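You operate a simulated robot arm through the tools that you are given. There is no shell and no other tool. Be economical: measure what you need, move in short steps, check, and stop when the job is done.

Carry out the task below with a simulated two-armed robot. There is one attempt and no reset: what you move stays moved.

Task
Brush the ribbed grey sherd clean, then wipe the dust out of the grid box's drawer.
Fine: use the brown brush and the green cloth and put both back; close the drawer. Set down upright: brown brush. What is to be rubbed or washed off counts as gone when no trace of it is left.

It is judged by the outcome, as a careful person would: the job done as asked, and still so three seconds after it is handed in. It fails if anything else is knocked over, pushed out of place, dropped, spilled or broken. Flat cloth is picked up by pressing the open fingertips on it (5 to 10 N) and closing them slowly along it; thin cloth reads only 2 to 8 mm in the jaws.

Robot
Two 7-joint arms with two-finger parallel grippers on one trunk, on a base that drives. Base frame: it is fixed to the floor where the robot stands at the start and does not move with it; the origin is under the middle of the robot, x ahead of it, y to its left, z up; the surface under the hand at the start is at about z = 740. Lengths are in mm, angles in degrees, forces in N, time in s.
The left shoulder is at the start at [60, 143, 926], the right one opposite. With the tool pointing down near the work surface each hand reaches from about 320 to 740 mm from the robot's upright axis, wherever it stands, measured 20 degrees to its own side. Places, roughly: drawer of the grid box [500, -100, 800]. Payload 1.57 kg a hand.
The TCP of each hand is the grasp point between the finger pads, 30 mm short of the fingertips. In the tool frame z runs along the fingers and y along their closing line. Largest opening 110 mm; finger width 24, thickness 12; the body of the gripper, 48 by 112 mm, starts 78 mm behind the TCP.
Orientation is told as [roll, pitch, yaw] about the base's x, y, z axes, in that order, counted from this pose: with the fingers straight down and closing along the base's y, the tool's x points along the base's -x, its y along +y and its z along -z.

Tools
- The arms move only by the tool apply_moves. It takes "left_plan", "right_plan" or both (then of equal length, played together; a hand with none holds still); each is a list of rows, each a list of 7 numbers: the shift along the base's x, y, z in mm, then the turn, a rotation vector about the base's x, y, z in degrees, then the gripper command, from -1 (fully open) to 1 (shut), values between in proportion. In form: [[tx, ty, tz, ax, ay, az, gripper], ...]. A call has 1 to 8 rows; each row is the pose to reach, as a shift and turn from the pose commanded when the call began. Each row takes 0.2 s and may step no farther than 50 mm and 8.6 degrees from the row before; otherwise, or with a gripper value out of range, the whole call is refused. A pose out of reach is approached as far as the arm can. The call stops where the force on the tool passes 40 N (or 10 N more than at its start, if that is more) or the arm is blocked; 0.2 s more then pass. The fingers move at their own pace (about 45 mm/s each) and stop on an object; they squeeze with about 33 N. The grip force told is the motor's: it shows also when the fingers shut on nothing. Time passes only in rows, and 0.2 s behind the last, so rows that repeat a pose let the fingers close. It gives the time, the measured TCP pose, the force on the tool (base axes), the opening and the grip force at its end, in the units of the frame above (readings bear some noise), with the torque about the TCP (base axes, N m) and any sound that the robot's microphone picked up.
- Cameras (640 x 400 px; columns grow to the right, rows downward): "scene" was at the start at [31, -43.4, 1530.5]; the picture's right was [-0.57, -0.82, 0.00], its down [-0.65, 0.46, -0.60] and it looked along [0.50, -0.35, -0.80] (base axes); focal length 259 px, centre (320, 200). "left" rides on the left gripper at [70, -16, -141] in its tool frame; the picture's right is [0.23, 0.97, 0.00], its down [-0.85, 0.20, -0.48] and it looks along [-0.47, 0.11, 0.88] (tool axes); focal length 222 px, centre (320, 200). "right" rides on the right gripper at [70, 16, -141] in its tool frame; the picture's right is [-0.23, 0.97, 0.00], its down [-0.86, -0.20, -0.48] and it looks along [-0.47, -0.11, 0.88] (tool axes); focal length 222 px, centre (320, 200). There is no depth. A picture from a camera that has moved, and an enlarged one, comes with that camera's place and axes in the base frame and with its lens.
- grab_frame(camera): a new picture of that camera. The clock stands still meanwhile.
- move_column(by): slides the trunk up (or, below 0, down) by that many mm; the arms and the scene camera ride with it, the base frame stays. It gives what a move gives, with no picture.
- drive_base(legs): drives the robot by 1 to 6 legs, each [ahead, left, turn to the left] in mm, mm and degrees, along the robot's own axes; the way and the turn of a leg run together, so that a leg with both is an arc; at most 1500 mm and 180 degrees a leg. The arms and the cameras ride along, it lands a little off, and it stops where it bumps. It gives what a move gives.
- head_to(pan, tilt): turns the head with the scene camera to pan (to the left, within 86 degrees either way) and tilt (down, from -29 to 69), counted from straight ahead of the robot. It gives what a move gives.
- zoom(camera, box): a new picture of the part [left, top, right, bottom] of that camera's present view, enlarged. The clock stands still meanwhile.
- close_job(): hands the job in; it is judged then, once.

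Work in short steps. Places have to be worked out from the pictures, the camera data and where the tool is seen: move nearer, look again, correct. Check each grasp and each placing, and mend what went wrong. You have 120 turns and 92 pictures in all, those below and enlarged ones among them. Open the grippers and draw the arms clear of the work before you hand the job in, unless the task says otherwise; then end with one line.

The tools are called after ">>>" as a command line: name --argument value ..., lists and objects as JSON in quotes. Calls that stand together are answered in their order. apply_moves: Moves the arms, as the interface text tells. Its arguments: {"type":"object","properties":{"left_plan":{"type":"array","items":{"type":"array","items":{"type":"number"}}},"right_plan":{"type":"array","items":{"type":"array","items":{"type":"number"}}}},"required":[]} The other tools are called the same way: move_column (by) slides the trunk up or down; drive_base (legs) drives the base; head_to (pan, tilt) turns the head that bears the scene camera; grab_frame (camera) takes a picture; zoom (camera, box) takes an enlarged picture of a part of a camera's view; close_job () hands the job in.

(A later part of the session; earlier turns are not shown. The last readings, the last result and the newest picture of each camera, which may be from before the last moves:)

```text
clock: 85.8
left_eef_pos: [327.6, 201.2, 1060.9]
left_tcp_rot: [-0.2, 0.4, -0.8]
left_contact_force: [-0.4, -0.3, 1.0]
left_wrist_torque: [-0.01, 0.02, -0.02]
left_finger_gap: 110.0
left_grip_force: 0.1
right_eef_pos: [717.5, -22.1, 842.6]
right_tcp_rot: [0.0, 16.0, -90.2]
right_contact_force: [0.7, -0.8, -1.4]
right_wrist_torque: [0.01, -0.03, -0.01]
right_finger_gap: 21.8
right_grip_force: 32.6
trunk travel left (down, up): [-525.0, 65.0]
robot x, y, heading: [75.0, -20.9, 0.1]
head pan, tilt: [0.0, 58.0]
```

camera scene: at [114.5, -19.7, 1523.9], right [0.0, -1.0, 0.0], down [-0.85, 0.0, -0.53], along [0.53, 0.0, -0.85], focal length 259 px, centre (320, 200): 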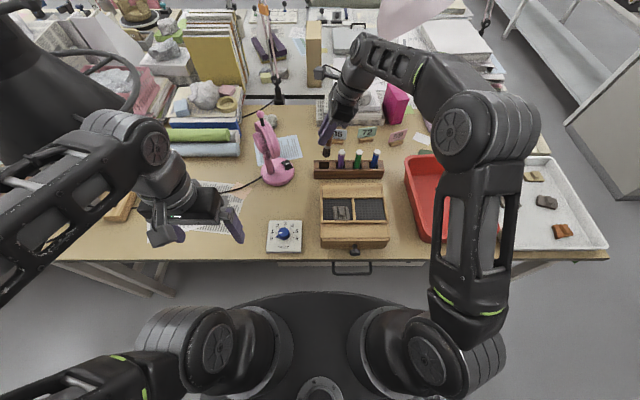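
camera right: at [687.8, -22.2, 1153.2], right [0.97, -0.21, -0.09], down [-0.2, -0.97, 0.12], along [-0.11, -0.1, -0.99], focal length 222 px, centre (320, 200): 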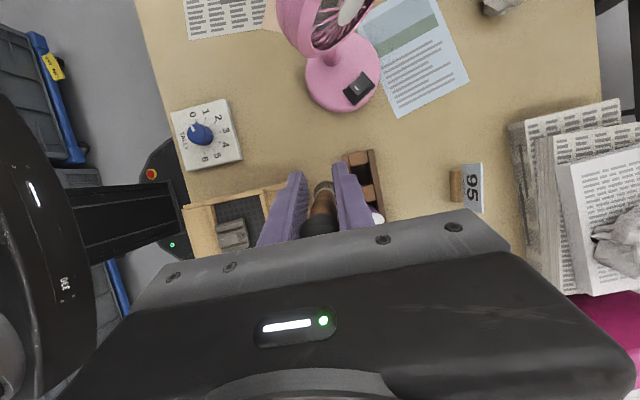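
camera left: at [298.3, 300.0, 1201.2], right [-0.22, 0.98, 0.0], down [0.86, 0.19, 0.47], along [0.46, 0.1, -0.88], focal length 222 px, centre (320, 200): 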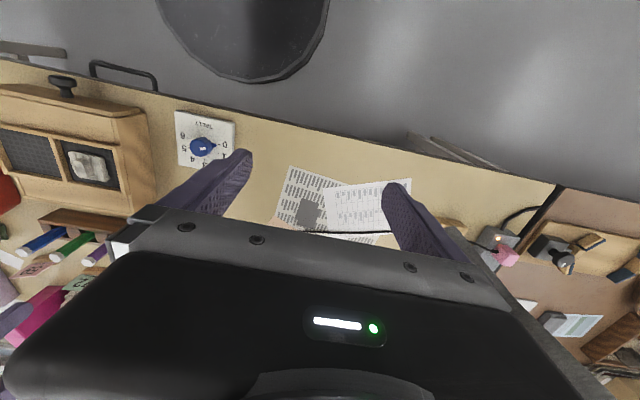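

>>> apply_moves --right_plan '[[0, 0, -2, 0, 0, 0, 1], [0, 0, -4, 0, 0, 0, 1]]'

>>> apply_moves --right_plan '[[0, 0, -2, 0, 0, 0, 1], [0, 0, -3, 0, 0, 0, 1]]'

>>> zoom --camera "right" --box '[250, 110, 390, 240]'

```text
clock: 86.4
left_eef_pos: [327.5, 201.3, 1061.1]
left_tcp_rot: [-0.1, 0.4, -0.7]
left_contact_force: [0.1, -0.2, -0.6]
left_wrist_torque: [-0.01, -0.02, 0.01]
left_finger_gap: 110.2
left_grip_force: 0.1
right_eef_pos: [718.5, -21.7, 838.4]
right_tcp_rot: [-0.1, 15.9, -90.2]
right_contact_force: [0.8, 0.6, 0.5]
right_wrist_torque: [-0.01, -0.07, 0.02]
right_finger_gap: 22.0
right_grip_force: 33.3
trunk travel left (down, up): [-525.0, 65.0]
robot x, y, heading: [72.5, -19.7, -0.3]
head pan, tilt: [0.0, 58.0]
```

```text
clock: 87.0
left_eef_pos: [327.1, 201.6, 1061.1]
left_tcp_rot: [-0.2, 0.5, -0.7]
left_contact_force: [0.1, -0.2, 0.3]
left_wrist_torque: [-0.01, 0.03, -0.01]
left_finger_gap: 110.0
left_grip_force: 0.0
right_eef_pos: [717.7, -20.7, 836.4]
right_tcp_rot: [0.2, 16.1, -90.1]
right_contact_force: [1.0, 0.3, 8.8]
right_wrist_torque: [-0.1, 0.04, -0.01]
right_finger_gap: 22.1
right_grip_force: 32.8
trunk travel left (down, up): [-525.0, 65.0]
robot x, y, heading: [73.8, -19.4, -0.1]
head pan, tilt: [0.0, 58.0]
```

```text
3.08 times, centred on (320, 175) of right
camera zoom: at [735.4, 6.7, 991.8], right [0.97, -0.22, -0.06], down [-0.2, -0.95, 0.22], along [-0.11, -0.21, -0.97], focal length 684 px, centre (320, 277)
```

zoom: 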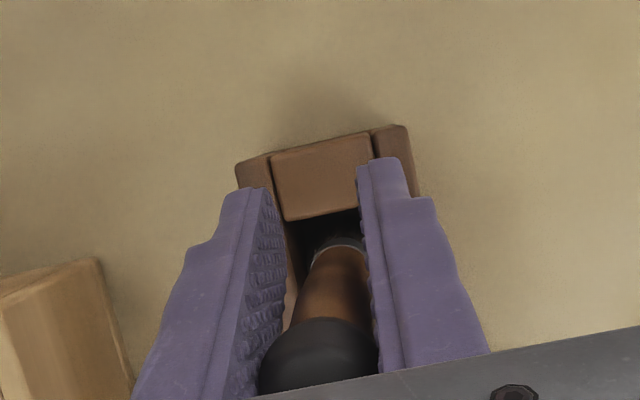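

Seated with 9 N on the floor of the hole. I release and draw the hand straight up.

>>> apply_moves --right_plan '[[0, 0, 1, 0, 0, 0, 0.4], [0, 0, 1, 0, 0, 0, 0.2], [0, 0, 1, 0, 0, 0, 0.1], [0, 0, 1, 0, 0, 0, 0.1], [0, 0, 25, 0, 0, 0, 0.1], [0, 0, 55, 0, 0, 0, 0.1], [0, 0, 90, 0, 0, 0, 0.1], [0, 0, 130, 0, 0, 0, 0.1]]'

>>> apply_moves --right_plan '[[-40, -20, 20, -8, 0, 0, 0], [-80, -40, 20, -16, 0, 0, 0], [-120, -70, 20, -16, 0, 0, 0], [-160, -100, 20, -16, 0, 0, 0], [-195, -130, 20, -16, 0, 0, 0], [-225, -160, 20, -16, 0, 0, 0]]'

>>> zoom --camera "scene" --box '[290, 120, 400, 260]'

```text
clock: 88.8
left_eef_pos: [327.0, 200.4, 1060.6]
left_tcp_rot: [-0.2, 0.4, -0.6]
left_contact_force: [0.0, 0.6, -0.2]
left_wrist_torque: [-0.04, 0.01, 0.0]
left_finger_gap: 110.1
left_grip_force: 0.2
right_eef_pos: [717.2, -19.9, 964.5]
right_tcp_rot: [-0.1, 15.9, -90.2]
right_contact_force: [0.7, 0.4, 1.1]
right_wrist_torque: [0.01, 0.0, -0.07]
right_finger_gap: 49.5
right_grip_force: 0.1
trunk travel left (down, up): [-525.0, 65.0]
robot x, y, heading: [74.6, -20.7, -0.0]
head pan, tilt: [0.0, 58.0]
```

```text
clock: 90.2
left_eef_pos: [327.1, 201.2, 1062.6]
left_tcp_rot: [-0.2, 0.5, -0.7]
left_contact_force: [0.2, 0.1, 1.0]
left_wrist_torque: [0.01, -0.02, -0.01]
left_finger_gap: 110.0
left_grip_force: 0.0
right_eef_pos: [492.8, -182.3, 983.5]
right_tcp_rot: [0.1, -0.1, -90.2]
right_contact_force: [-0.4, -0.3, -1.2]
right_wrist_torque: [0.01, 0.0, -0.02]
right_finger_gap: 55.0
right_grip_force: 0.1
trunk travel left (down, up): [-525.0, 65.0]
robot x, y, heading: [76.6, -17.6, -0.2]
head pan, tilt: [0.0, 58.0]
```

```text
2.86 times, centred on (345, 190) of scene
camera zoom: at [112.7, -20.5, 1523.9], right [0.0, -1.0, 0.0], down [-0.85, 0.0, -0.53], along [0.53, 0.0, -0.85], focal length 741 px, centre (249, 229)
```

zoom: 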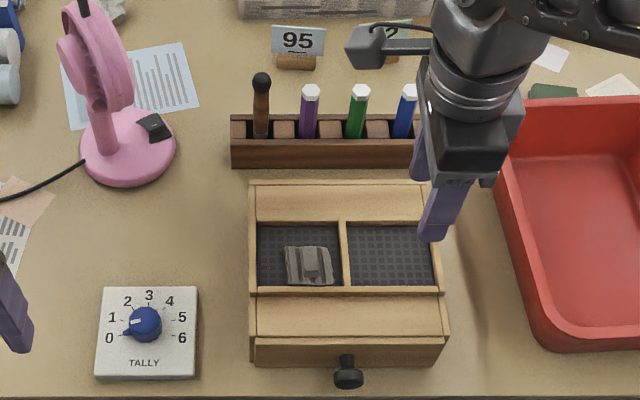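

The brush stands back in its hole and the sherd is clean. Next I turn the right hand back to yaw 0 and drive to within reach of the cloth at about [796, −437].

>>> apply_moves --right_plan '[[0, 0, 0, 0, 0, 8.5, 0], [0, 0, 10, 0, 0, 17, 0], [0, 0, 10, 0, 0, 25.5, 0], [0, 0, 10, 0, 0, 34, 0], [0, 0, 10, 0, 0, 42.5, 0], [0, 0, 10, 0, 0, 51, 0], [0, 0, 10, 0, 0, 59.5, 0], [0, 0, 10, 0, 0, 68, 0]]'

>>> apply_moves --right_plan '[[0, 0, 0, 0, 0, 8, 0], [0, 0, 0, 0, 0, 16, 0], [0, 0, 0, 0, 0, 22.2, 0]]'

>>> drive_base --legs '[[0, -310, 0], [45, 0, 0]]'

>>> grab_frame --camera "scene"

```text
clock: 92.0
left_eef_pos: [326.8, 200.8, 1060.3]
left_tcp_rot: [-0.2, 0.4, -0.6]
left_contact_force: [0.4, -0.2, -0.3]
left_wrist_torque: [0.0, 0.03, -0.02]
left_finger_gap: 110.0
left_grip_force: 0.1
right_eef_pos: [493.1, -182.3, 994.6]
right_tcp_rot: [0.0, -0.1, -22.0]
right_contact_force: [0.3, -1.1, -0.1]
right_wrist_torque: [-0.01, 0.03, 0.01]
right_finger_gap: 55.1
right_grip_force: 0.1
trunk travel left (down, up): [-525.0, 65.0]
robot x, y, heading: [73.5, -16.0, -0.2]
head pan, tilt: [0.0, 58.0]
```

```text
clock: 92.8
left_eef_pos: [326.8, 201.0, 1061.6]
left_tcp_rot: [-0.2, 0.5, -0.7]
left_contact_force: [-0.3, 0.2, 0.3]
left_wrist_torque: [0.02, -0.01, 0.01]
left_finger_gap: 110.0
left_grip_force: 0.2
right_eef_pos: [492.2, -182.0, 996.2]
right_tcp_rot: [0.0, 0.1, 0.3]
right_contact_force: [0.1, -0.5, 0.7]
right_wrist_torque: [0.02, 0.01, -0.01]
right_finger_gap: 54.8
right_grip_force: 0.0
trunk travel left (down, up): [-525.0, 65.0]
robot x, y, heading: [75.3, -18.4, 0.0]
head pan, tilt: [0.0, 58.0]
```

```text
clock: 95.4
left_eef_pos: [371.6, -109.7, 1061.4]
left_tcp_rot: [-0.1, 0.6, -0.5]
left_contact_force: [0.1, -0.2, -0.8]
left_wrist_torque: [-0.02, 0.08, -0.02]
left_finger_gap: 109.7
left_grip_force: 0.0
right_eef_pos: [539.1, -490.7, 995.6]
right_tcp_rot: [0.0, 0.1, 0.2]
right_contact_force: [-0.3, 0.2, -1.2]
right_wrist_torque: [-0.01, 0.04, 0.0]
right_finger_gap: 55.1
right_grip_force: 0.1
trunk travel left (down, up): [-525.0, 65.0]
robot x, y, heading: [116.3, -330.4, -0.1]
head pan, tilt: [0.0, 58.0]
```

```text
32 pictures are left
camera scene: at [160.2, -331.9, 1523.8], right [0.0, -1.0, 0.0], down [-0.85, 0.0, -0.53], along [0.53, 0.0, -0.85], focal length 259 px, centre (320, 200)
```

scene: 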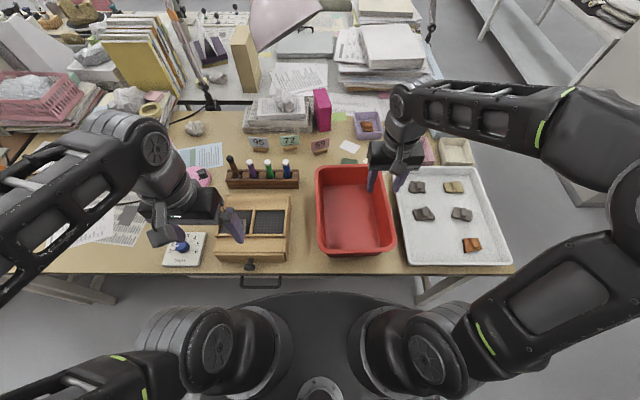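

I bring the hand over to near the cloth and view it from the wrist camera.

>>> apply_moves --right_plan '[[40, 10, -15, 0, 0, 0, -0.6], [80, 20, -30, 0, 0, 0, -0.6], [120, 30, -45, 0, 0, 0, -0.6], [160, 42, -60, 0, 0, 0, -0.6], [200, 53, -80, 0, 0, 0, -0.6]]'

>>> grab_frame --camera "right"

```text
clock: 96.6
left_eef_pos: [371.1, -110.0, 1060.1]
left_tcp_rot: [-0.3, 0.4, -0.4]
left_contact_force: [0.1, 0.8, 0.2]
left_wrist_torque: [0.0, 0.03, -0.04]
left_finger_gap: 109.9
left_grip_force: 0.0
right_eef_pos: [740.1, -442.0, 916.6]
right_tcp_rot: [-0.1, 0.0, 0.3]
right_contact_force: [-0.1, 0.0, 0.3]
right_wrist_torque: [0.0, 0.03, -0.01]
right_finger_gap: 88.2
right_grip_force: 0.0
trunk travel left (down, up): [-525.0, 65.0]
robot x, y, heading: [118.6, -328.7, 0.3]
head pan, tilt: [0.0, 58.0]
```

```text
31 pictures are left
camera right: at [671.1, -425.8, 1057.5], right [0.22, 0.97, 0.0], down [0.86, -0.2, 0.48], along [0.47, -0.11, -0.88], focal length 222 px, centre (320, 200)
```

right: 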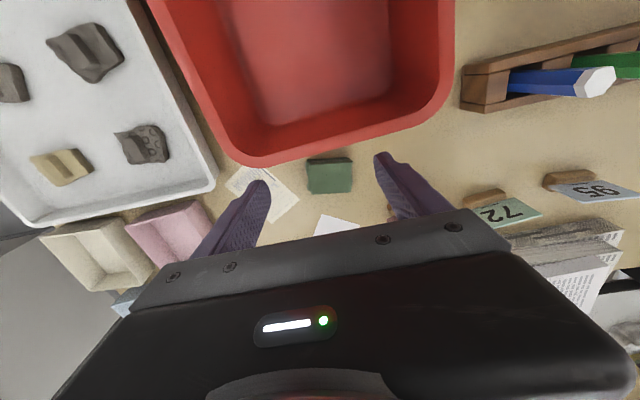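

>>> zoom --camera "right" --box '[290, 140, 370, 210]'

```text
5.71 times, centred on (330, 175) of right
camera zoom: at [671.1, -425.8, 1057.5], right [0.22, 0.97, 0.0], down [0.86, -0.2, 0.48], along [0.47, -0.11, -0.88], focal length 1269 px, centre (263, 343)
```

zoom: 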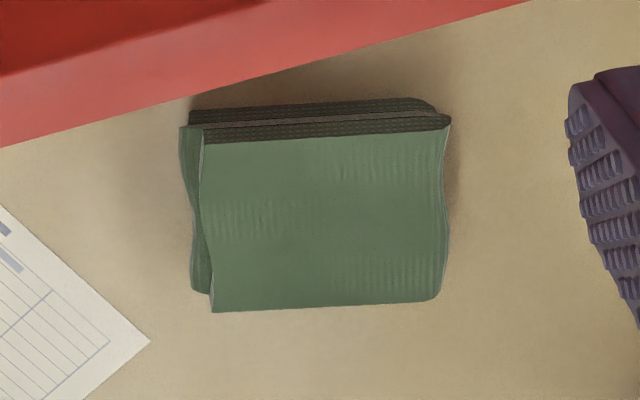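

The cloth is a folded pad of about 61 × 47 × 18 mm, centre near [800, −440]. I descend with open fingers at its two sides.

>>> apply_moves --right_plan '[[30, 2, -20, 0, 0, 0, -0.65], [60, 2, -45, 0, 0, 0, -0.65], [60, 2, -80, 0, 0, 0, -0.65], [60, 2, -110, 0, 0, 0, -0.65], [60, 2, -125, 0, 0, 0, -0.65]]'

>>> zoom --camera "right" --box '[220, 100, 440, 240]'

```text
clock: 97.8
left_eef_pos: [371.0, -110.5, 1060.8]
left_tcp_rot: [-0.1, 0.4, -0.3]
left_contact_force: [-0.1, 0.3, -0.6]
left_wrist_torque: [0.03, 0.0, 0.0]
left_finger_gap: 110.2
left_grip_force: 0.1
right_eef_pos: [798.5, -436.1, 788.7]
right_tcp_rot: [0.2, -0.2, 0.3]
right_contact_force: [1.2, -0.1, 0.3]
right_wrist_torque: [-0.01, -0.03, -0.03]
right_finger_gap: 90.7
right_grip_force: 0.1
trunk travel left (down, up): [-525.0, 65.0]
robot x, y, heading: [119.8, -332.8, 0.4]
head pan, tilt: [0.0, 58.0]
```

```text
2.86 times, centred on (330, 170) of right
camera zoom: at [729.5, -420.5, 930.7], right [0.22, 0.97, 0.0], down [0.86, -0.2, 0.48], along [0.47, -0.11, -0.88], focal length 635 px, centre (291, 286)
```

zoom: 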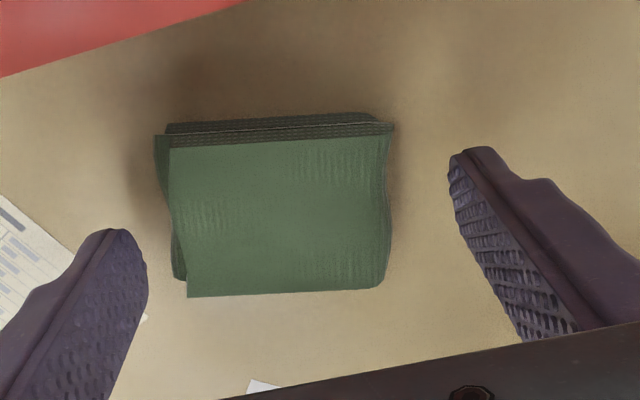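

Centred well. I lower a little more and close slowly.

>>> apply_moves --right_plan '[[1, -2, -6, 0, 0, 0, -0.6], [1, -2, -11, 0, 0, 0, -0.4], [1, -2, -11, 0, 0, 0, -0.2], [1, -2, -11, 0, 0, 0, 0], [1, -2, -11, 0, 0, 0, 0.3], [1, -2, -11, 0, 0, 0, 0.6], [1, -2, -11, 0, 0, 0, 1], [1, -2, -11, 0, 0, 0, 1]]'

>>> zoom --camera "right" --box '[220, 100, 440, 240]'

```text
clock: 99.6
left_eef_pos: [369.8, -110.1, 1061.7]
left_tcp_rot: [-0.2, 0.4, -0.4]
left_contact_force: [0.7, -0.6, -0.1]
left_wrist_torque: [0.0, -0.03, -0.02]
left_finger_gap: 109.9
left_grip_force: 0.1
right_eef_pos: [798.7, -438.7, 778.4]
right_tcp_rot: [-0.1, -0.1, 0.3]
right_contact_force: [-0.2, -1.8, 1.7]
right_wrist_torque: [-0.03, -0.01, -0.02]
right_finger_gap: 69.2
right_grip_force: 32.9
trunk travel left (down, up): [-525.0, 65.0]
robot x, y, heading: [120.1, -330.7, 0.2]
head pan, tilt: [0.0, 58.0]
```

```text
2.86 times, centred on (330, 170) of right
camera zoom: at [730.7, -422.7, 919.9], right [0.22, 0.98, 0.0], down [0.86, -0.19, 0.48], along [0.47, -0.11, -0.88], focal length 635 px, centre (291, 286)
```

zoom: 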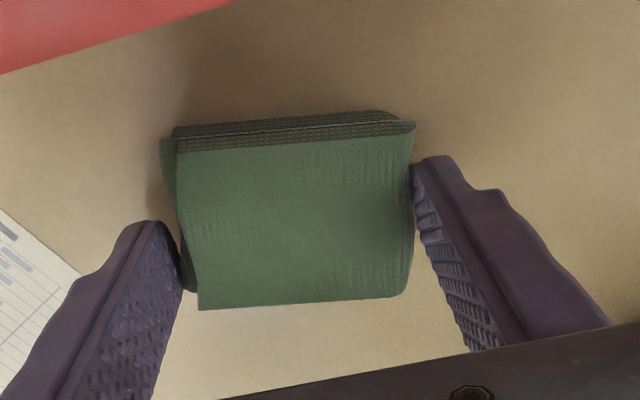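

Held as a pad, 69 mm wide. I lift it and draw back over the basin.

>>> apply_moves --right_plan '[[0, 0, 20, 0, 0, 0, 1], [0, 0, 60, 0, 0, 0, 1], [0, 0, 105, 0, 0, 0, 1], [0, 0, 145, 0, 0, 0, 1], [-35, 0, 175, 0, 0, 0, 1], [-80, 0, 190, 0, 0, 0, 1], [-125, 0, 200, 0, 0, 0, 1], [-170, 0, 200, 0, 0, 0, 1]]'

>>> apply_moves --right_plan '[[-45, 0, 0, 0, 0, 0, 1], [-90, 0, 0, 0, 0, 0, 1], [-135, 0, 0, 0, 0, 0, 1]]'

>>> drive_base --legs '[[-200, 0, 0], [0, 180, 0]]'

>>> grab_frame --camera "scene"

```text
clock: 101.4
left_eef_pos: [370.1, -110.2, 1062.1]
left_tcp_rot: [-0.2, 0.4, -0.3]
left_contact_force: [-0.5, 0.1, 0.0]
left_wrist_torque: [0.0, 0.0, 0.03]
left_finger_gap: 110.0
left_grip_force: 0.1
right_eef_pos: [628.0, -438.8, 980.8]
right_tcp_rot: [0.0, -0.2, 0.3]
right_contact_force: [-0.7, -0.3, -0.8]
right_wrist_torque: [0.06, -0.02, 0.01]
right_finger_gap: 68.6
right_grip_force: 32.9
trunk travel left (down, up): [-525.0, 65.0]
robot x, y, heading: [119.0, -333.4, 0.4]
head pan, tilt: [0.0, 58.0]
```

```text
clock: 102.2
left_eef_pos: [368.7, -110.2, 1062.2]
left_tcp_rot: [-0.3, 0.4, -0.3]
left_contact_force: [0.2, -0.2, -0.3]
left_wrist_torque: [-0.01, 0.0, -0.03]
left_finger_gap: 110.0
left_grip_force: 0.1
right_eef_pos: [493.7, -438.0, 980.0]
right_tcp_rot: [0.0, -0.2, 0.2]
right_contact_force: [-0.5, 0.4, -0.2]
right_wrist_torque: [0.0, -0.01, -0.01]
right_finger_gap: 68.4
right_grip_force: 32.9
trunk travel left (down, up): [-525.0, 65.0]
robot x, y, heading: [118.1, -330.8, 0.1]
head pan, tilt: [0.0, 58.0]
```

```text
clock: 104.9
left_eef_pos: [167.6, 64.3, 1060.3]
left_tcp_rot: [-0.2, 0.4, -0.3]
left_contact_force: [-0.5, -0.1, -0.5]
left_wrist_torque: [-0.04, 0.01, 0.01]
left_finger_gap: 110.2
left_grip_force: 0.1
right_eef_pos: [291.7, -262.2, 979.3]
right_tcp_rot: [0.0, -0.1, 0.4]
right_contact_force: [-1.0, 0.4, 0.1]
right_wrist_torque: [-0.05, 0.01, 0.0]
right_finger_gap: 68.0
right_grip_force: 33.2
trunk travel left (down, up): [-525.0, 65.0]
robot x, y, heading: [-81.3, -157.8, 0.3]
head pan, tilt: [0.0, 58.0]
```

```text
27 pictures are left
camera scene: at [-45.7, -156.6, 1523.9], right [0.0, -1.0, 0.0], down [-0.85, 0.0, -0.53], along [0.53, 0.0, -0.85], focal length 259 px, centre (320, 200)
```

scene: 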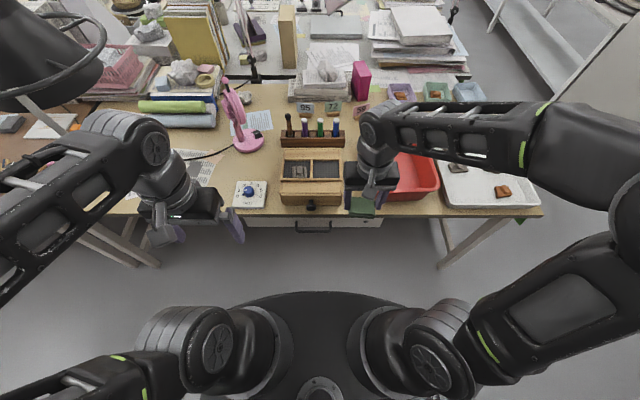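

Robot now stands back from the table with the pad in the right hand. I enlarge the box's knob to grip it with the left.

>>> zoom --camera "scene" --box '[270, 150, 350, 220]'

```text
5.71 times, centred on (310, 185) of scene
camera zoom: at [-45.7, -156.6, 1523.9], right [0.0, -1.0, 0.0], down [-0.85, 0.0, -0.53], along [0.53, 0.0, -0.85], focal length 1481 px, centre (377, 286)
```

zoom: 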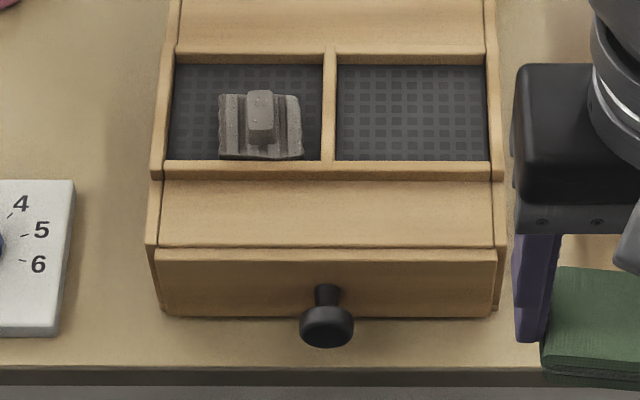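

Knob disk (≈31 mm) is at about [393, −127, 775]. I bring the left hand over it and shift the right hand aside.

>>> apply_moves --left_plan '[[30, -25, 0, 0, 0, 0, -0.3], [60, -50, 0, 0, 0, 0, -0.1], [90, -75, -10, 0, 0, 0, 0], [120, -100, -25, 0, 0, 0, 0], [150, -125, -45, 0, 0, 0, 0], [180, -150, -65, 0, 0, 0, 0], [205, -172, -95, 0, 0, 0, 0], [226, -191, -130, 0, 0, 0, 0]]' --right_plan '[[0, -20, 0, 0, 0, 0, 1], [0, -40, 0, 0, 0, 0, 1], [0, -60, 0, 0, 0, 0, 1], [0, -80, 0, 0, 0, 0, 1], [0, -100, 0, 0, 0, 0, 1], [0, -110, 0, 0, 0, 0, 1], [0, -110, 0, 0, 0, 0, 1], [0, -110, 0, 0, 0, 0, 1]]'

>>> grab_frame --camera "left"

```text
clock: 106.7
left_eef_pos: [395.0, -127.7, 930.3]
left_tcp_rot: [-0.2, 0.4, -0.3]
left_contact_force: [0.8, -0.6, -0.4]
left_wrist_torque: [-0.01, 0.03, 0.0]
left_finger_gap: 55.1
left_grip_force: 0.0
right_eef_pos: [291.6, -374.8, 978.3]
right_tcp_rot: [0.0, -0.1, 0.4]
right_contact_force: [-0.5, -0.6, 0.4]
right_wrist_torque: [0.03, 0.02, 0.0]
right_finger_gap: 67.4
right_grip_force: 33.2
trunk travel left (down, up): [-525.0, 65.0]
robot x, y, heading: [-84.0, -160.5, 0.2]
head pan, tilt: [0.0, 58.0]
```

```text
25 pictures are left
camera left: at [326.1, -142.1, 1072.8], right [-0.22, 0.98, 0.0], down [0.86, 0.2, 0.47], along [0.46, 0.1, -0.88], focal length 222 px, centre (320, 200)
```

left: 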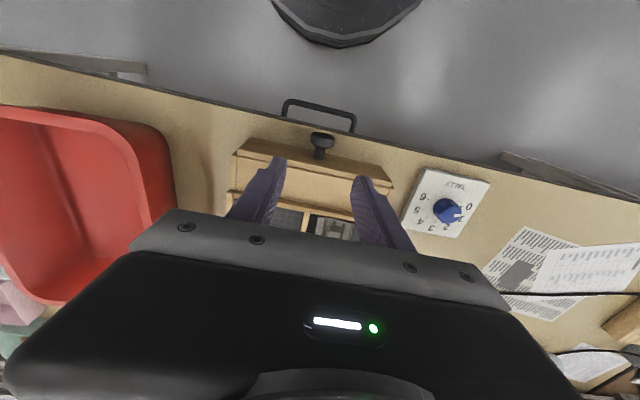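

Knob confirmed at about [391, −128]. I descend and close on it.

>>> apply_moves --left_plan '[[-2, 0, -40, 0, 0, 0, 0], [-2, 0, -80, 0, 0, 0, 0], [-2, 0, -115, 0, 0, 0, 0], [-2, 0, -135, 0, 0, 0, 0], [-2, 0, -146, 0, 0, 0, 0.3], [-2, 0, -146, 0, 0, 0, 1], [-2, 0, -146, 0, 0, 0, 1], [-2, 0, -146, 0, 0, 0, 1]]'

>>> zoom --camera "scene" --box '[270, 150, 350, 230]'

```text
clock: 108.5
left_eef_pos: [391.1, -126.1, 785.0]
left_tcp_rot: [-0.2, 0.5, -0.2]
left_contact_force: [0.2, 12.3, 1.1]
left_wrist_torque: [0.16, -0.23, 0.08]
left_finger_gap: 31.4
left_grip_force: 35.7
right_eef_pos: [291.7, -372.9, 979.3]
right_tcp_rot: [0.0, -0.1, 0.4]
right_contact_force: [-0.4, 0.5, -0.7]
right_wrist_torque: [-0.01, -0.02, -0.01]
right_finger_gap: 67.0
right_grip_force: 33.3
trunk travel left (down, up): [-525.0, 65.0]
robot x, y, heading: [-84.0, -160.3, 0.1]
head pan, tilt: [0.0, 58.0]
```

```text
5.00 times, centred on (310, 190) of scene
camera zoom: at [-45.7, -156.7, 1523.9], right [0.0, -1.0, 0.0], down [-0.85, 0.0, -0.53], along [0.53, 0.0, -0.85], focal length 1296 px, centre (370, 250)
```

zoom: 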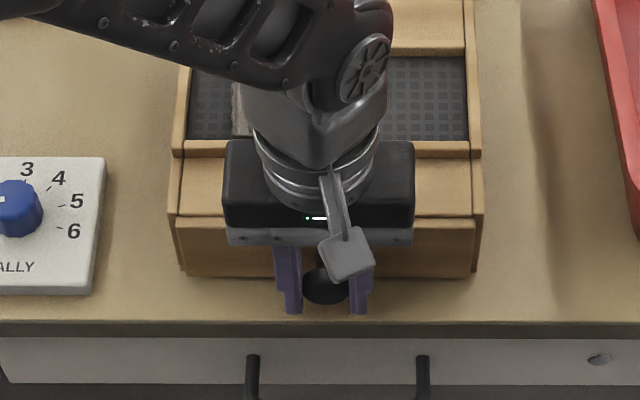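

Gripped at 31 mm. I ease the sideways force and pull the drawer gently out.

>>> apply_moves --left_plan '[[0, 1.5, 0, 0, 0, 0, 1], [-10, 1.5, 0, 0, 0, 0, 1], [-20, 1.5, 0, 0, 0, 0, 1], [-30, 1.5, 0, 0, 0, 0, 1]]'

>>> zoom --camera "scene" --box '[270, 150, 350, 230]'

```text
clock: 109.5
left_eef_pos: [361.3, -126.0, 785.7]
left_tcp_rot: [-0.2, 0.4, -0.3]
left_contact_force: [-1.2, 6.5, 0.7]
left_wrist_torque: [0.02, 0.11, 0.1]
left_finger_gap: 31.2
left_grip_force: 39.9
right_eef_pos: [290.8, -374.1, 978.5]
right_tcp_rot: [-0.1, -0.1, 0.5]
right_contact_force: [-0.2, 0.2, 0.2]
right_wrist_torque: [-0.04, -0.01, 0.01]
right_finger_gap: 66.8
right_grip_force: 32.8
trunk travel left (down, up): [-525.0, 65.0]
robot x, y, heading: [-85.2, -155.2, 0.2]
head pan, tilt: [0.0, 58.0]
```

```text
5.00 times, centred on (310, 190) of scene
camera zoom: at [-45.8, -157.6, 1523.9], right [0.0, -1.0, 0.0], down [-0.85, 0.0, -0.53], along [0.53, 0.0, -0.85], focal length 1296 px, centre (370, 250)
```

zoom: 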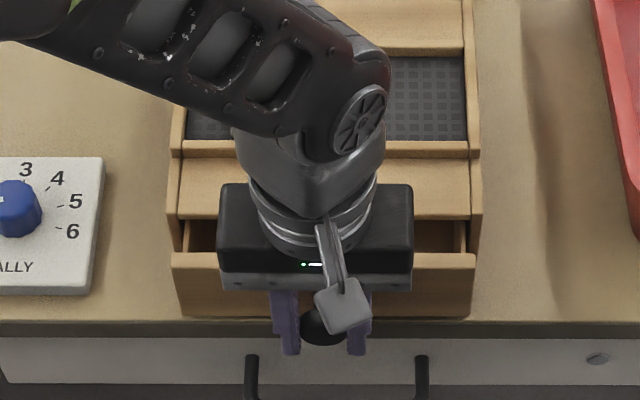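

The drawer slides smoothly. I pull another 75 mm.

>>> apply_moves --left_plan '[[-12, 1, 0, 0, 0, 0, 1], [-24, 1, 0, 0, 0, 0, 1], [-36, 1, 0, 0, 0, 0, 1], [-48, 1, 0, 0, 0, 0, 1], [-60, 1, 0, 0, 0, 0, 1], [-70, 1, 0, 0, 0, 0, 1], [-75, 1, 0, 0, 0, 0, 1]]'

>>> zoom --camera "scene" --box '[260, 150, 360, 270]'

```text
clock: 111.1
left_eef_pos: [287.1, -125.1, 785.0]
left_tcp_rot: [-0.4, 0.4, -0.3]
left_contact_force: [-0.6, -6.6, -1.6]
left_wrist_torque: [0.01, 0.42, -0.17]
left_finger_gap: 30.9
left_grip_force: 40.0
right_eef_pos: [290.6, -374.3, 978.5]
right_tcp_rot: [0.1, -0.2, 0.4]
right_contact_force: [0.1, -0.2, -0.1]
right_wrist_torque: [0.0, -0.02, 0.0]
right_finger_gap: 66.6
right_grip_force: 33.2
trunk travel left (down, up): [-525.0, 65.0]
robot x, y, heading: [-89.2, -158.1, 0.2]
head pan, tilt: [0.0, 58.0]
```

```text
3.33 times, centred on (310, 210) of scene
camera zoom: at [-45.6, -159.1, 1524.1], right [0.0, -1.0, 0.0], down [-0.85, 0.0, -0.53], along [0.53, 0.0, -0.85], focal length 864 px, centre (353, 167)
```

zoom: 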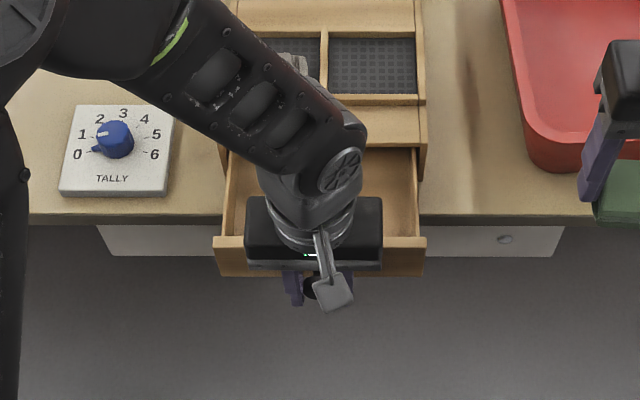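

The drawer stands about 105 mm open. I release the knob, lift the left hand away and look inside.

>>> apply_moves --left_plan '[[0, 0, 0, 0, 0, 0, 0.2], [0, 0, 0, 0, 0, 0, 0], [0, 0, 20, 0, 0, 0, 0], [0, 0, 60, 0, 0, 0, 0], [0, 10, 105, 0, 0, 0, 0], [0, 45, 140, 0, 0, 0, 0], [-10, 90, 160, 0, 0, 0, 0], [-20, 135, 180, 0, 0, 0, 0]]'

>>> apply_moves --left_plan '[[0, 45, 20, 0, 0, 0, 0], [0, 90, 40, 0, 0, 0, 0], [0, 130, 60, 0, 0, 0, 0]]'

>>> zoom --camera "scene" --box '[260, 150, 360, 270]'

```text
refused: row 7 steps farther than a row can; nothing moved
```

```text
clock: 111.5
left_eef_pos: [287.4, -95.8, 807.6]
left_tcp_rot: [-1.3, -0.5, -1.3]
left_contact_force: [-0.6, -35.4, -6.0]
left_wrist_torque: [-0.8, -0.35, -0.18]
left_finger_gap: 86.7
left_grip_force: 17.6
right_eef_pos: [288.5, -378.2, 978.4]
right_tcp_rot: [0.2, 0.0, 0.2]
right_contact_force: [-0.1, -0.1, 0.2]
right_wrist_torque: [0.03, 0.0, 0.0]
right_finger_gap: 66.3
right_grip_force: 33.2
trunk travel left (down, up): [-525.0, 65.0]
robot x, y, heading: [-86.5, -155.3, -0.1]
head pan, tilt: [0.0, 58.0]
stopped in row 2 (left hand): the force on the tool passed its limit at 68 N (the readings are from after the stop); the commanded pose is now the measured one
```

```text
3.33 times, centred on (310, 210) of scene
camera zoom: at [-46.5, -163.7, 1524.1], right [0.0, -1.0, 0.0], down [-0.85, 0.0, -0.53], along [0.53, 0.0, -0.85], focal length 864 px, centre (353, 167)
```

zoom: 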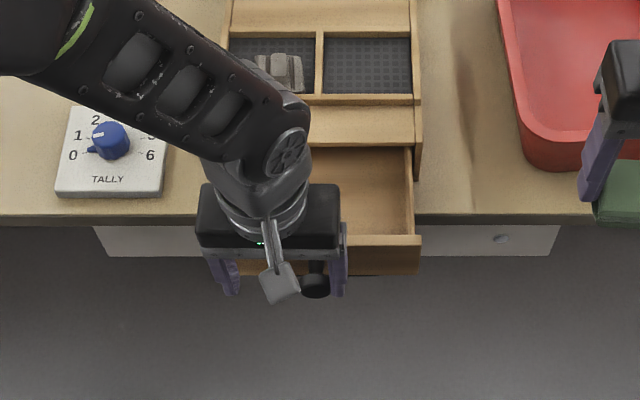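

My second call ran though the first was refused, and the finger pushed the knob sideways; the box seems not to have shifted. I centre the hand back on the knob and lift straight up.

>>> apply_moves --left_plan '[[0, -15, 0, 0, 0, 0, -0.6], [0, -28, 0, 0, 0, 0, -0.6], [0, -28, 30, 0, 0, 0, -0.6], [0, -28, 70, 0, 0, 0, -0.6], [0, -28, 110, 0, 0, 0, -0.6], [0, -10, 140, 0, 0, 0, -0.6]]'

```text
clock: 112.9
left_eef_pos: [286.4, -95.7, 946.4]
left_tcp_rot: [-0.9, 0.1, -0.9]
left_contact_force: [0.4, 0.5, -0.5]
left_wrist_torque: [-0.02, -0.03, 0.0]
left_finger_gap: 88.1
left_grip_force: 0.1
right_eef_pos: [290.2, -375.1, 978.0]
right_tcp_rot: [0.0, 0.0, 0.3]
right_contact_force: [-0.7, 0.4, 0.2]
right_wrist_torque: [-0.03, 0.01, 0.0]
right_finger_gap: 66.3
right_grip_force: 32.8
trunk travel left (down, up): [-525.0, 65.0]
robot x, y, heading: [-85.7, -157.6, 0.1]
head pan, tilt: [0.0, 58.0]
```

Free of the knob. I now swing the left hand off to the left and look into the drawer.

>>> apply_moves --left_plan '[[-5, 40, 20, 0, 0, 0, -0.6], [-10, 80, 40, 0, 0, 0, -0.6], [-15, 120, 60, 0, 0, 0, -0.6], [-20, 160, 80, 0, 0, 0, -0.6], [-20, 200, 90, 0, 0, 0, -0.6], [-20, 240, 90, 0, 0, 0, -0.6]]'

>>> zoom --camera "scene" --box '[260, 150, 360, 270]'

```text
clock: 114.3
left_eef_pos: [264.9, 141.8, 1033.9]
left_tcp_rot: [-0.9, 0.1, -1.1]
left_contact_force: [0.0, 0.7, -0.9]
left_wrist_torque: [-0.02, 0.0, 0.0]
left_finger_gap: 87.9
left_grip_force: 0.0
right_eef_pos: [290.0, -374.0, 978.2]
right_tcp_rot: [0.1, -0.1, 0.3]
right_contact_force: [1.2, 0.2, -0.4]
right_wrist_torque: [-0.03, -0.01, -0.01]
right_finger_gap: 66.1
right_grip_force: 32.8
trunk travel left (down, up): [-525.0, 65.0]
robot x, y, heading: [-83.4, -158.4, -0.2]
head pan, tilt: [0.0, 58.0]
```

```text
3.33 times, centred on (310, 210) of scene
camera zoom: at [-45.8, -158.3, 1523.9], right [0.0, -1.0, 0.0], down [-0.85, 0.0, -0.53], along [0.53, 0.0, -0.85], focal length 864 px, centre (353, 167)
```

zoom: 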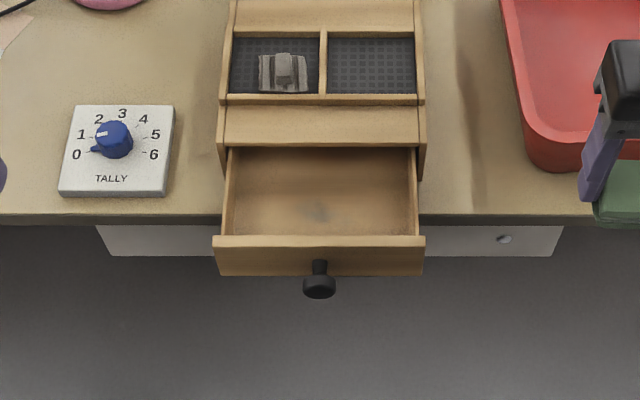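

Faint dust lies around the drawer's middle. I enlarge it.

>>> zoom --camera "scene" --box '[294, 186, 344, 226]'

```text
10.00 times, centred on (319, 206) of scene
camera zoom: at [-45.8, -158.3, 1523.9], right [0.0, -1.0, 0.0], down [-0.85, 0.0, -0.53], along [0.53, 0.0, -0.85], focal length 2592 px, centre (330, 140)
```

zoom: 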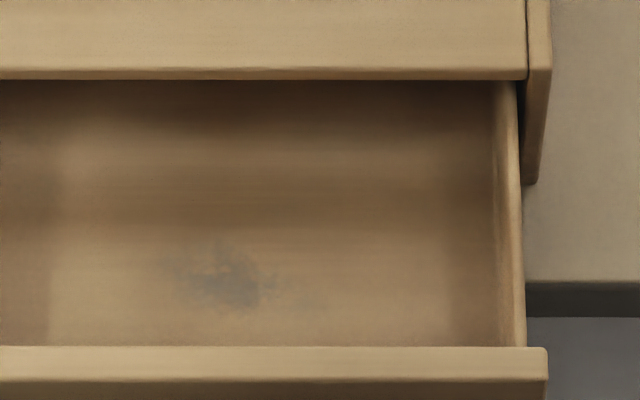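

Dust patch about x 366–393, y −104…−155. I bring the pad over it and down into the drawer.

>>> apply_moves --right_plan '[[15, 42, -10, 0, 0, 0, 1], [30, 84, -20, 0, 0, 0, 1], [45, 126, -35, 0, 0, 0, 1], [60, 168, -50, 0, 0, 0, 1], [75, 210, -65, 0, 0, 0, 1], [88, 247, -80, 0, 0, 0, 1], [88, 247, -110, 0, 0, 0, 1], [88, 247, -140, 0, 0, 0, 1]]'

>>> zoom --camera "scene" --box '[260, 150, 360, 250]'

```text
clock: 116.1
left_eef_pos: [265.7, 140.7, 1033.3]
left_tcp_rot: [-0.9, 0.0, -1.0]
left_contact_force: [0.2, -0.5, -0.1]
left_wrist_torque: [0.0, 0.01, 0.0]
left_finger_gap: 87.9
left_grip_force: 0.0
right_eef_pos: [378.6, -128.6, 836.6]
right_tcp_rot: [0.0, -0.1, 0.2]
right_contact_force: [-0.1, 0.7, -0.1]
right_wrist_torque: [0.04, -0.02, -0.01]
right_finger_gap: 65.5
right_grip_force: 33.1
trunk travel left (down, up): [-525.0, 65.0]
robot x, y, heading: [-83.0, -156.6, 0.0]
head pan, tilt: [0.0, 58.0]
```

```text
4.00 times, centred on (310, 200) of scene
camera zoom: at [-45.2, -158.3, 1523.9], right [0.0, -1.0, 0.0], down [-0.85, 0.0, -0.53], along [0.53, 0.0, -0.85], focal length 1037 px, centre (360, 200)
```

zoom: 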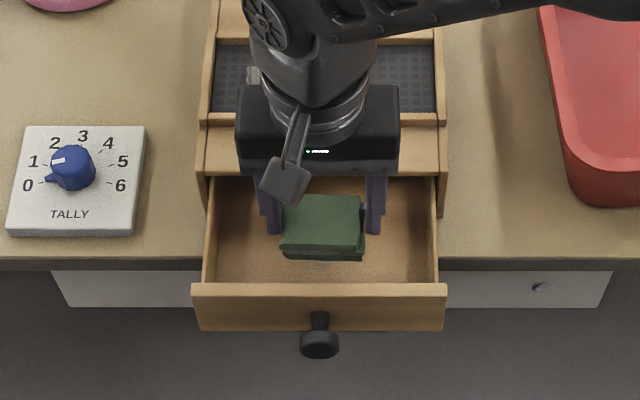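

The pad hangs level above the drawer floor. I lower to contact.

>>> apply_moves --right_plan '[[0, 0, -15, 0, 0, 0, 1], [0, 0, -28, 0, 0, 0, 1], [0, 0, -36, 0, 0, 0, 1], [0, 0, -40, 0, 0, 0, 1]]'

>>> apply_moves --right_plan '[[0, 0, -3, 0, 0, 0, 1], [0, 0, -5, 0, 0, 0, 1]]'

```text
clock: 117.1
left_eef_pos: [265.8, 140.2, 1034.2]
left_tcp_rot: [-0.9, 0.1, -0.9]
left_contact_force: [-0.1, -0.7, 0.0]
left_wrist_torque: [0.01, 0.01, 0.0]
left_finger_gap: 88.0
left_grip_force: 0.1
right_eef_pos: [378.9, -128.3, 798.4]
right_tcp_rot: [-0.1, -0.1, 0.3]
right_contact_force: [-0.7, 0.3, 0.0]
right_wrist_torque: [-0.01, -0.02, -0.02]
right_finger_gap: 65.4
right_grip_force: 33.0
trunk travel left (down, up): [-525.0, 65.0]
robot x, y, heading: [-85.5, -160.6, -0.0]
head pan, tilt: [0.0, 58.0]
```

```text
clock: 117.7
left_eef_pos: [263.9, 140.8, 1034.3]
left_tcp_rot: [-0.9, 0.0, -1.0]
left_contact_force: [0.4, 0.5, 0.0]
left_wrist_torque: [-0.01, -0.02, -0.01]
left_finger_gap: 87.9
left_grip_force: 0.2
right_eef_pos: [380.4, -129.5, 793.7]
right_tcp_rot: [0.0, -0.2, 0.2]
right_contact_force: [0.0, -2.1, 8.3]
right_wrist_torque: [-0.16, 0.1, -0.1]
right_finger_gap: 65.3
right_grip_force: 33.1
trunk travel left (down, up): [-525.0, 65.0]
robot x, y, heading: [-87.8, -158.6, 0.3]
head pan, tilt: [0.0, 58.0]
```

Contact at 8 N. I wipe with y strokes (so the drawer does not slide), shifting x a little.

>>> apply_moves --right_plan '[[0, 18, 0, 0, 0, 0, 1], [0, -18, 0, 0, 0, 0, 1], [0, 18, 0, 0, 0, 0, 1], [5, -18, 0, 0, 0, 0, 1], [5, 18, 0, 0, 0, 0, 1], [-5, -18, 0, 0, 0, 0, 1], [-5, 18, 0, 0, 0, 0, 1], [0, 0, 0, 0, 0, 0, 1]]'

>>> apply_moves --right_plan '[[0, 18, 0, 0, 0, 0, 1], [0, -18, 0, 0, 0, 0, 1], [0, 18, 0, 0, 0, 0, 1], [-8, -18, 0, 0, 0, 0, 1], [-8, 18, 0, 0, 0, 0, 1], [0, -18, 0, 0, 0, 0, 1], [0, 18, 0, 0, 0, 0, 1], [0, 0, 0, 0, 0, 0, 1]]'

>>> apply_moves --right_plan '[[0, 0, 20, 0, 0, 0, 1], [0, 0, 55, 0, 0, 0, 1], [0, -20, 90, 0, 0, 0, 1], [0, -60, 115, 0, 0, 0, 1], [0, -105, 125, 0, 0, 0, 1], [0, -150, 125, 0, 0, 0, 1]]'

>>> zoom --camera "scene" --box '[290, 176, 344, 226]'

```text
clock: 119.5
left_eef_pos: [265.2, 139.8, 1034.5]
left_tcp_rot: [-0.9, 0.0, -1.0]
left_contact_force: [0.1, -0.2, -0.5]
left_wrist_torque: [0.01, 0.01, -0.03]
left_finger_gap: 88.0
left_grip_force: 0.1
right_eef_pos: [377.8, -130.0, 794.8]
right_tcp_rot: [0.0, 0.0, 0.2]
right_contact_force: [-1.0, -1.6, 2.6]
right_wrist_torque: [-0.03, -0.06, -0.02]
right_finger_gap: 65.3
right_grip_force: 32.7
trunk travel left (down, up): [-525.0, 65.0]
robot x, y, heading: [-79.3, -157.6, -0.1]
head pan, tilt: [0.0, 58.0]
```

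```text
clock: 121.3
left_eef_pos: [265.4, 139.6, 1035.2]
left_tcp_rot: [-0.9, 0.1, -0.9]
left_contact_force: [-1.2, -0.6, 0.5]
left_wrist_torque: [0.04, 0.0, -0.02]
left_finger_gap: 88.0
left_grip_force: 0.0
right_eef_pos: [379.4, -129.4, 794.0]
right_tcp_rot: [0.1, -0.1, 0.2]
right_contact_force: [0.8, -0.7, 5.2]
right_wrist_torque: [-0.11, -0.02, -0.01]
right_finger_gap: 65.0
right_grip_force: 32.3
trunk travel left (down, up): [-525.0, 65.0]
robot x, y, heading: [-85.9, -160.2, 0.1]
head pan, tilt: [0.0, 58.0]
```

```text
clock: 122.7
left_eef_pos: [265.8, 139.6, 1033.7]
left_tcp_rot: [-0.9, 0.0, -1.1]
left_contact_force: [-0.2, 0.1, -0.1]
left_wrist_torque: [-0.03, -0.01, 0.04]
left_finger_gap: 88.2
left_grip_force: 0.0
right_eef_pos: [380.4, -279.8, 917.2]
right_tcp_rot: [0.1, -0.1, 0.3]
right_contact_force: [-0.3, 0.0, -0.3]
right_wrist_torque: [0.01, -0.03, 0.01]
right_finger_gap: 64.8
right_grip_force: 32.9
trunk travel left (down, up): [-525.0, 65.0]
robot x, y, heading: [-86.0, -161.7, 0.1]
head pan, tilt: [0.0, 58.0]
```

```text
8.00 times, centred on (317, 201) of scene
camera zoom: at [-45.8, -159.6, 1523.9], right [0.0, -1.0, 0.0], down [-0.85, 0.0, -0.53], along [0.53, 0.0, -0.85], focal length 2074 px, centre (344, 192)
```

zoom: 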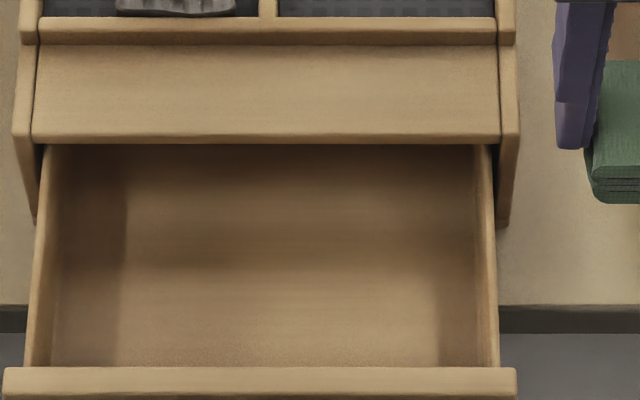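

No trace is visible. For safety I go over it once more.

>>> apply_moves --right_plan '[[0, 45, 0, 0, 0, 0, 1], [0, 90, -10, 0, 0, 0, 1], [0, 130, -35, 0, 0, 0, 1], [0, 150, -70, 0, 0, 0, 1], [0, 150, -100, 0, 0, 0, 1], [0, 150, -118, 0, 0, 0, 1], [0, 150, -124, 0, 0, 0, 1]]'

>>> apply_moves --right_plan '[[0, 25, -1, 0, 0, 0, 1], [0, -15, -1, 0, 0, 0, 1], [5, 25, -1, 0, 0, 0, 1], [5, -20, -1, 0, 0, 0, 1], [-8, 20, -1, 0, 0, 0, 1], [-8, -20, -1, 0, 0, 0, 1], [0, 20, -1, 0, 0, 0, 1], [0, 0, -1, 0, 0, 0, 1]]'

>>> apply_moves --right_plan '[[0, 0, 20, 0, 0, 0, 1], [0, 0, 55, 0, 0, 0, 1], [0, -20, 90, 0, 0, 0, 1], [0, -60, 115, 0, 0, 0, 1], [-10, -105, 125, 0, 0, 0, 1], [-30, -150, 145, 0, 0, 0, 1], [-50, -190, 165, 0, 0, 0, 1], [-70, -230, 185, 0, 0, 0, 1]]'

>>> zoom --camera "scene" --box '[280, 170, 350, 240]'

```text
clock: 124.3
left_eef_pos: [265.7, 140.5, 1034.9]
left_tcp_rot: [-0.8, 0.1, -1.0]
left_contact_force: [0.0, 0.0, -0.2]
left_wrist_torque: [0.01, -0.01, 0.01]
left_finger_gap: 87.7
left_grip_force: 0.0
right_eef_pos: [378.8, -128.8, 795.5]
right_tcp_rot: [0.1, 0.0, 0.3]
right_contact_force: [-0.4, -0.1, -1.2]
right_wrist_torque: [-0.03, 0.02, 0.02]
right_finger_gap: 64.8
right_grip_force: 32.7
trunk travel left (down, up): [-525.0, 65.0]
robot x, y, heading: [-84.9, -158.2, -0.0]
head pan, tilt: [0.0, 58.0]
```

```text
clock: 126.1
left_eef_pos: [263.9, 140.3, 1034.4]
left_tcp_rot: [-0.8, 0.0, -1.1]
left_contact_force: [0.6, -1.1, -0.3]
left_wrist_torque: [0.03, 0.02, 0.0]
left_finger_gap: 88.3
left_grip_force: 0.1
right_eef_pos: [379.1, -127.2, 793.5]
right_tcp_rot: [0.2, -0.2, 0.3]
right_contact_force: [0.9, 4.8, 14.1]
right_wrist_torque: [-0.16, 0.17, -0.03]
right_finger_gap: 64.8
right_grip_force: 33.0
trunk travel left (down, up): [-525.0, 65.0]
robot x, y, heading: [-83.9, -155.6, 0.1]
head pan, tilt: [0.0, 58.0]
```

```text
refused: row 6 steps farther than a row can; nothing moved
```

```text
5.71 times, centred on (315, 205) of scene
camera zoom: at [-46.8, -159.4, 1524.1], right [0.0, -1.0, 0.0], down [-0.85, 0.0, -0.53], along [0.53, 0.0, -0.85], focal length 1481 px, centre (349, 171)
```

zoom: 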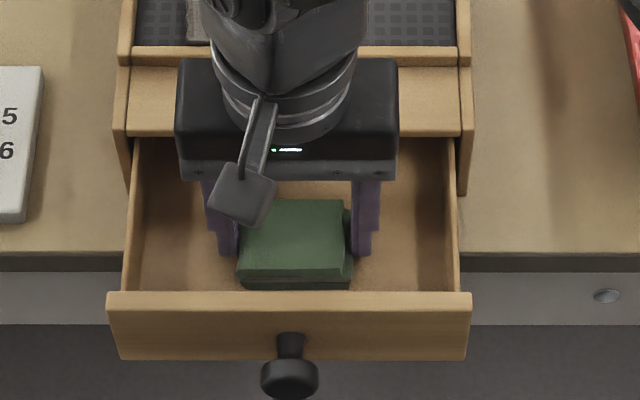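

Wiped again at 14 N. I lift the pad out, in smaller steps this time.

>>> apply_moves --right_plan '[[0, 0, 20, 0, 0, 0, 1], [0, 0, 55, 0, 0, 0, 1], [0, -15, 90, 0, 0, 0, 1], [0, -50, 115, 0, 0, 0, 1], [-10, -90, 125, 0, 0, 0, 1], [-25, -130, 140, 0, 0, 0, 1], [-40, -170, 155, 0, 0, 0, 1], [-55, -210, 170, 0, 0, 0, 1]]'

>>> zoom --camera "scene" --box '[280, 170, 350, 240]'

```text
clock: 127.9
left_eef_pos: [264.9, 140.2, 1035.0]
left_tcp_rot: [-0.9, -0.1, -1.0]
left_contact_force: [-0.4, -0.2, -0.9]
left_wrist_torque: [-0.01, -0.01, 0.01]
left_finger_gap: 87.8
left_grip_force: 0.1
right_eef_pos: [321.7, -338.1, 963.7]
right_tcp_rot: [0.1, -0.1, 0.3]
right_contact_force: [0.4, 0.5, -0.8]
right_wrist_torque: [0.03, -0.03, 0.01]
right_finger_gap: 64.6
right_grip_force: 33.4
trunk travel left (down, up): [-525.0, 65.0]
robot x, y, heading: [-84.2, -156.6, -0.0]
head pan, tilt: [0.0, 58.0]
```

```text
5.71 times, centred on (315, 205) of scene
camera zoom: at [-46.5, -159.6, 1523.9], right [0.0, -1.0, 0.0], down [-0.85, 0.0, -0.53], along [0.53, 0.0, -0.85], focal length 1481 px, centre (349, 171)
```

zoom: 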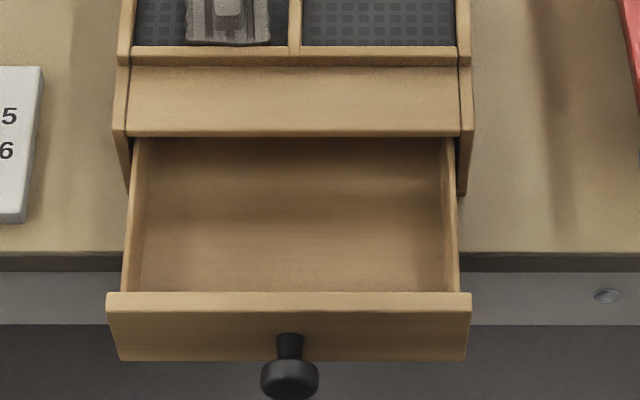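

The drawer is clean. To close it I back the robot 70 mm for room, then bring the closed left fingers in front of the knob.

>>> drive_base --legs '[[-70, 0, 0]]'

>>> apply_moves --left_plan '[[5, -40, 0, 0, 0, 0, 0], [10, -80, 0, 0, 0, 0, 0.5], [15, -120, 0, 0, 0, 0, 1], [20, -160, 0, 0, 0, 0, 1], [25, -200, 0, 0, 0, 0, 1], [30, -240, 0, 0, 0, 0, 1], [35, -267, 0, 0, 0, 0, 1], [40, -267, -40, 0, 0, 0, 1]]'

```text
clock: 129.0
left_eef_pos: [194.2, 140.0, 1034.9]
left_tcp_rot: [-0.9, 0.0, -1.1]
left_contact_force: [-1.0, 0.4, 0.0]
left_wrist_torque: [-0.01, -0.01, 0.0]
left_finger_gap: 87.8
left_grip_force: 0.2
right_eef_pos: [250.6, -337.7, 963.6]
right_tcp_rot: [0.0, -0.2, 0.3]
right_contact_force: [-0.5, -0.3, -0.4]
right_wrist_torque: [0.01, -0.03, -0.02]
right_finger_gap: 64.9
right_grip_force: 32.6
trunk travel left (down, up): [-525.0, 65.0]
robot x, y, heading: [-153.3, -158.2, 0.1]
head pan, tilt: [0.0, 58.0]
```

```text
clock: 130.8
left_eef_pos: [234.1, -125.6, 994.8]
left_tcp_rot: [-0.9, 0.1, -1.1]
left_contact_force: [0.4, 0.0, -0.7]
left_wrist_torque: [-0.01, 0.0, -0.02]
left_finger_gap: 0.3
left_grip_force: 21.5
right_eef_pos: [252.9, -337.4, 962.6]
right_tcp_rot: [0.0, 0.0, 0.4]
right_contact_force: [0.1, 0.2, -0.3]
right_wrist_torque: [0.01, 0.02, 0.02]
right_finger_gap: 64.9
right_grip_force: 32.3
trunk travel left (down, up): [-525.0, 65.0]
robot x, y, heading: [-152.7, -160.3, 0.1]
head pan, tilt: [0.0, 58.0]
```

>>> apply_moves --left_plan '[[0, -1, -45, 0, 0, 0, 1], [0, -1, -90, 0, 0, 0, 1], [0, -1, -135, 0, 0, 0, 1], [0, -1, -175, 0, 0, 0, 1], [0, -1, -203, 0, 0, 0, 1]]'

>>> grab_frame --camera "left"

```text
clock: 132.0
left_eef_pos: [232.5, -128.8, 790.6]
left_tcp_rot: [-0.9, -0.1, -0.9]
left_contact_force: [0.5, -0.3, -0.4]
left_wrist_torque: [0.0, -0.01, 0.0]
left_finger_gap: 0.0
left_grip_force: 20.5
right_eef_pos: [253.6, -339.0, 962.4]
right_tcp_rot: [0.0, -0.1, 0.3]
right_contact_force: [-0.6, -0.6, -0.6]
right_wrist_torque: [0.02, 0.04, 0.03]
right_finger_gap: 64.8
right_grip_force: 33.5
trunk travel left (down, up): [-525.0, 65.0]
robot x, y, heading: [-152.7, -155.9, -0.1]
head pan, tilt: [0.0, 58.0]
```

```text
14 pictures are left
camera left: at [162.6, -139.7, 933.1], right [-0.21, 0.98, -0.02], down [0.86, 0.19, 0.47], along [0.47, 0.09, -0.88], focal length 222 px, centre (320, 200)
```

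left: 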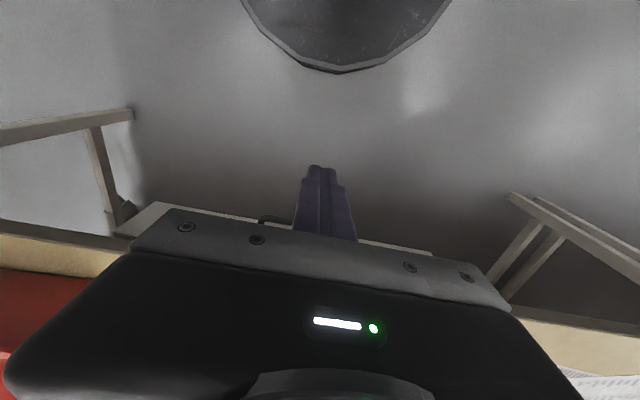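

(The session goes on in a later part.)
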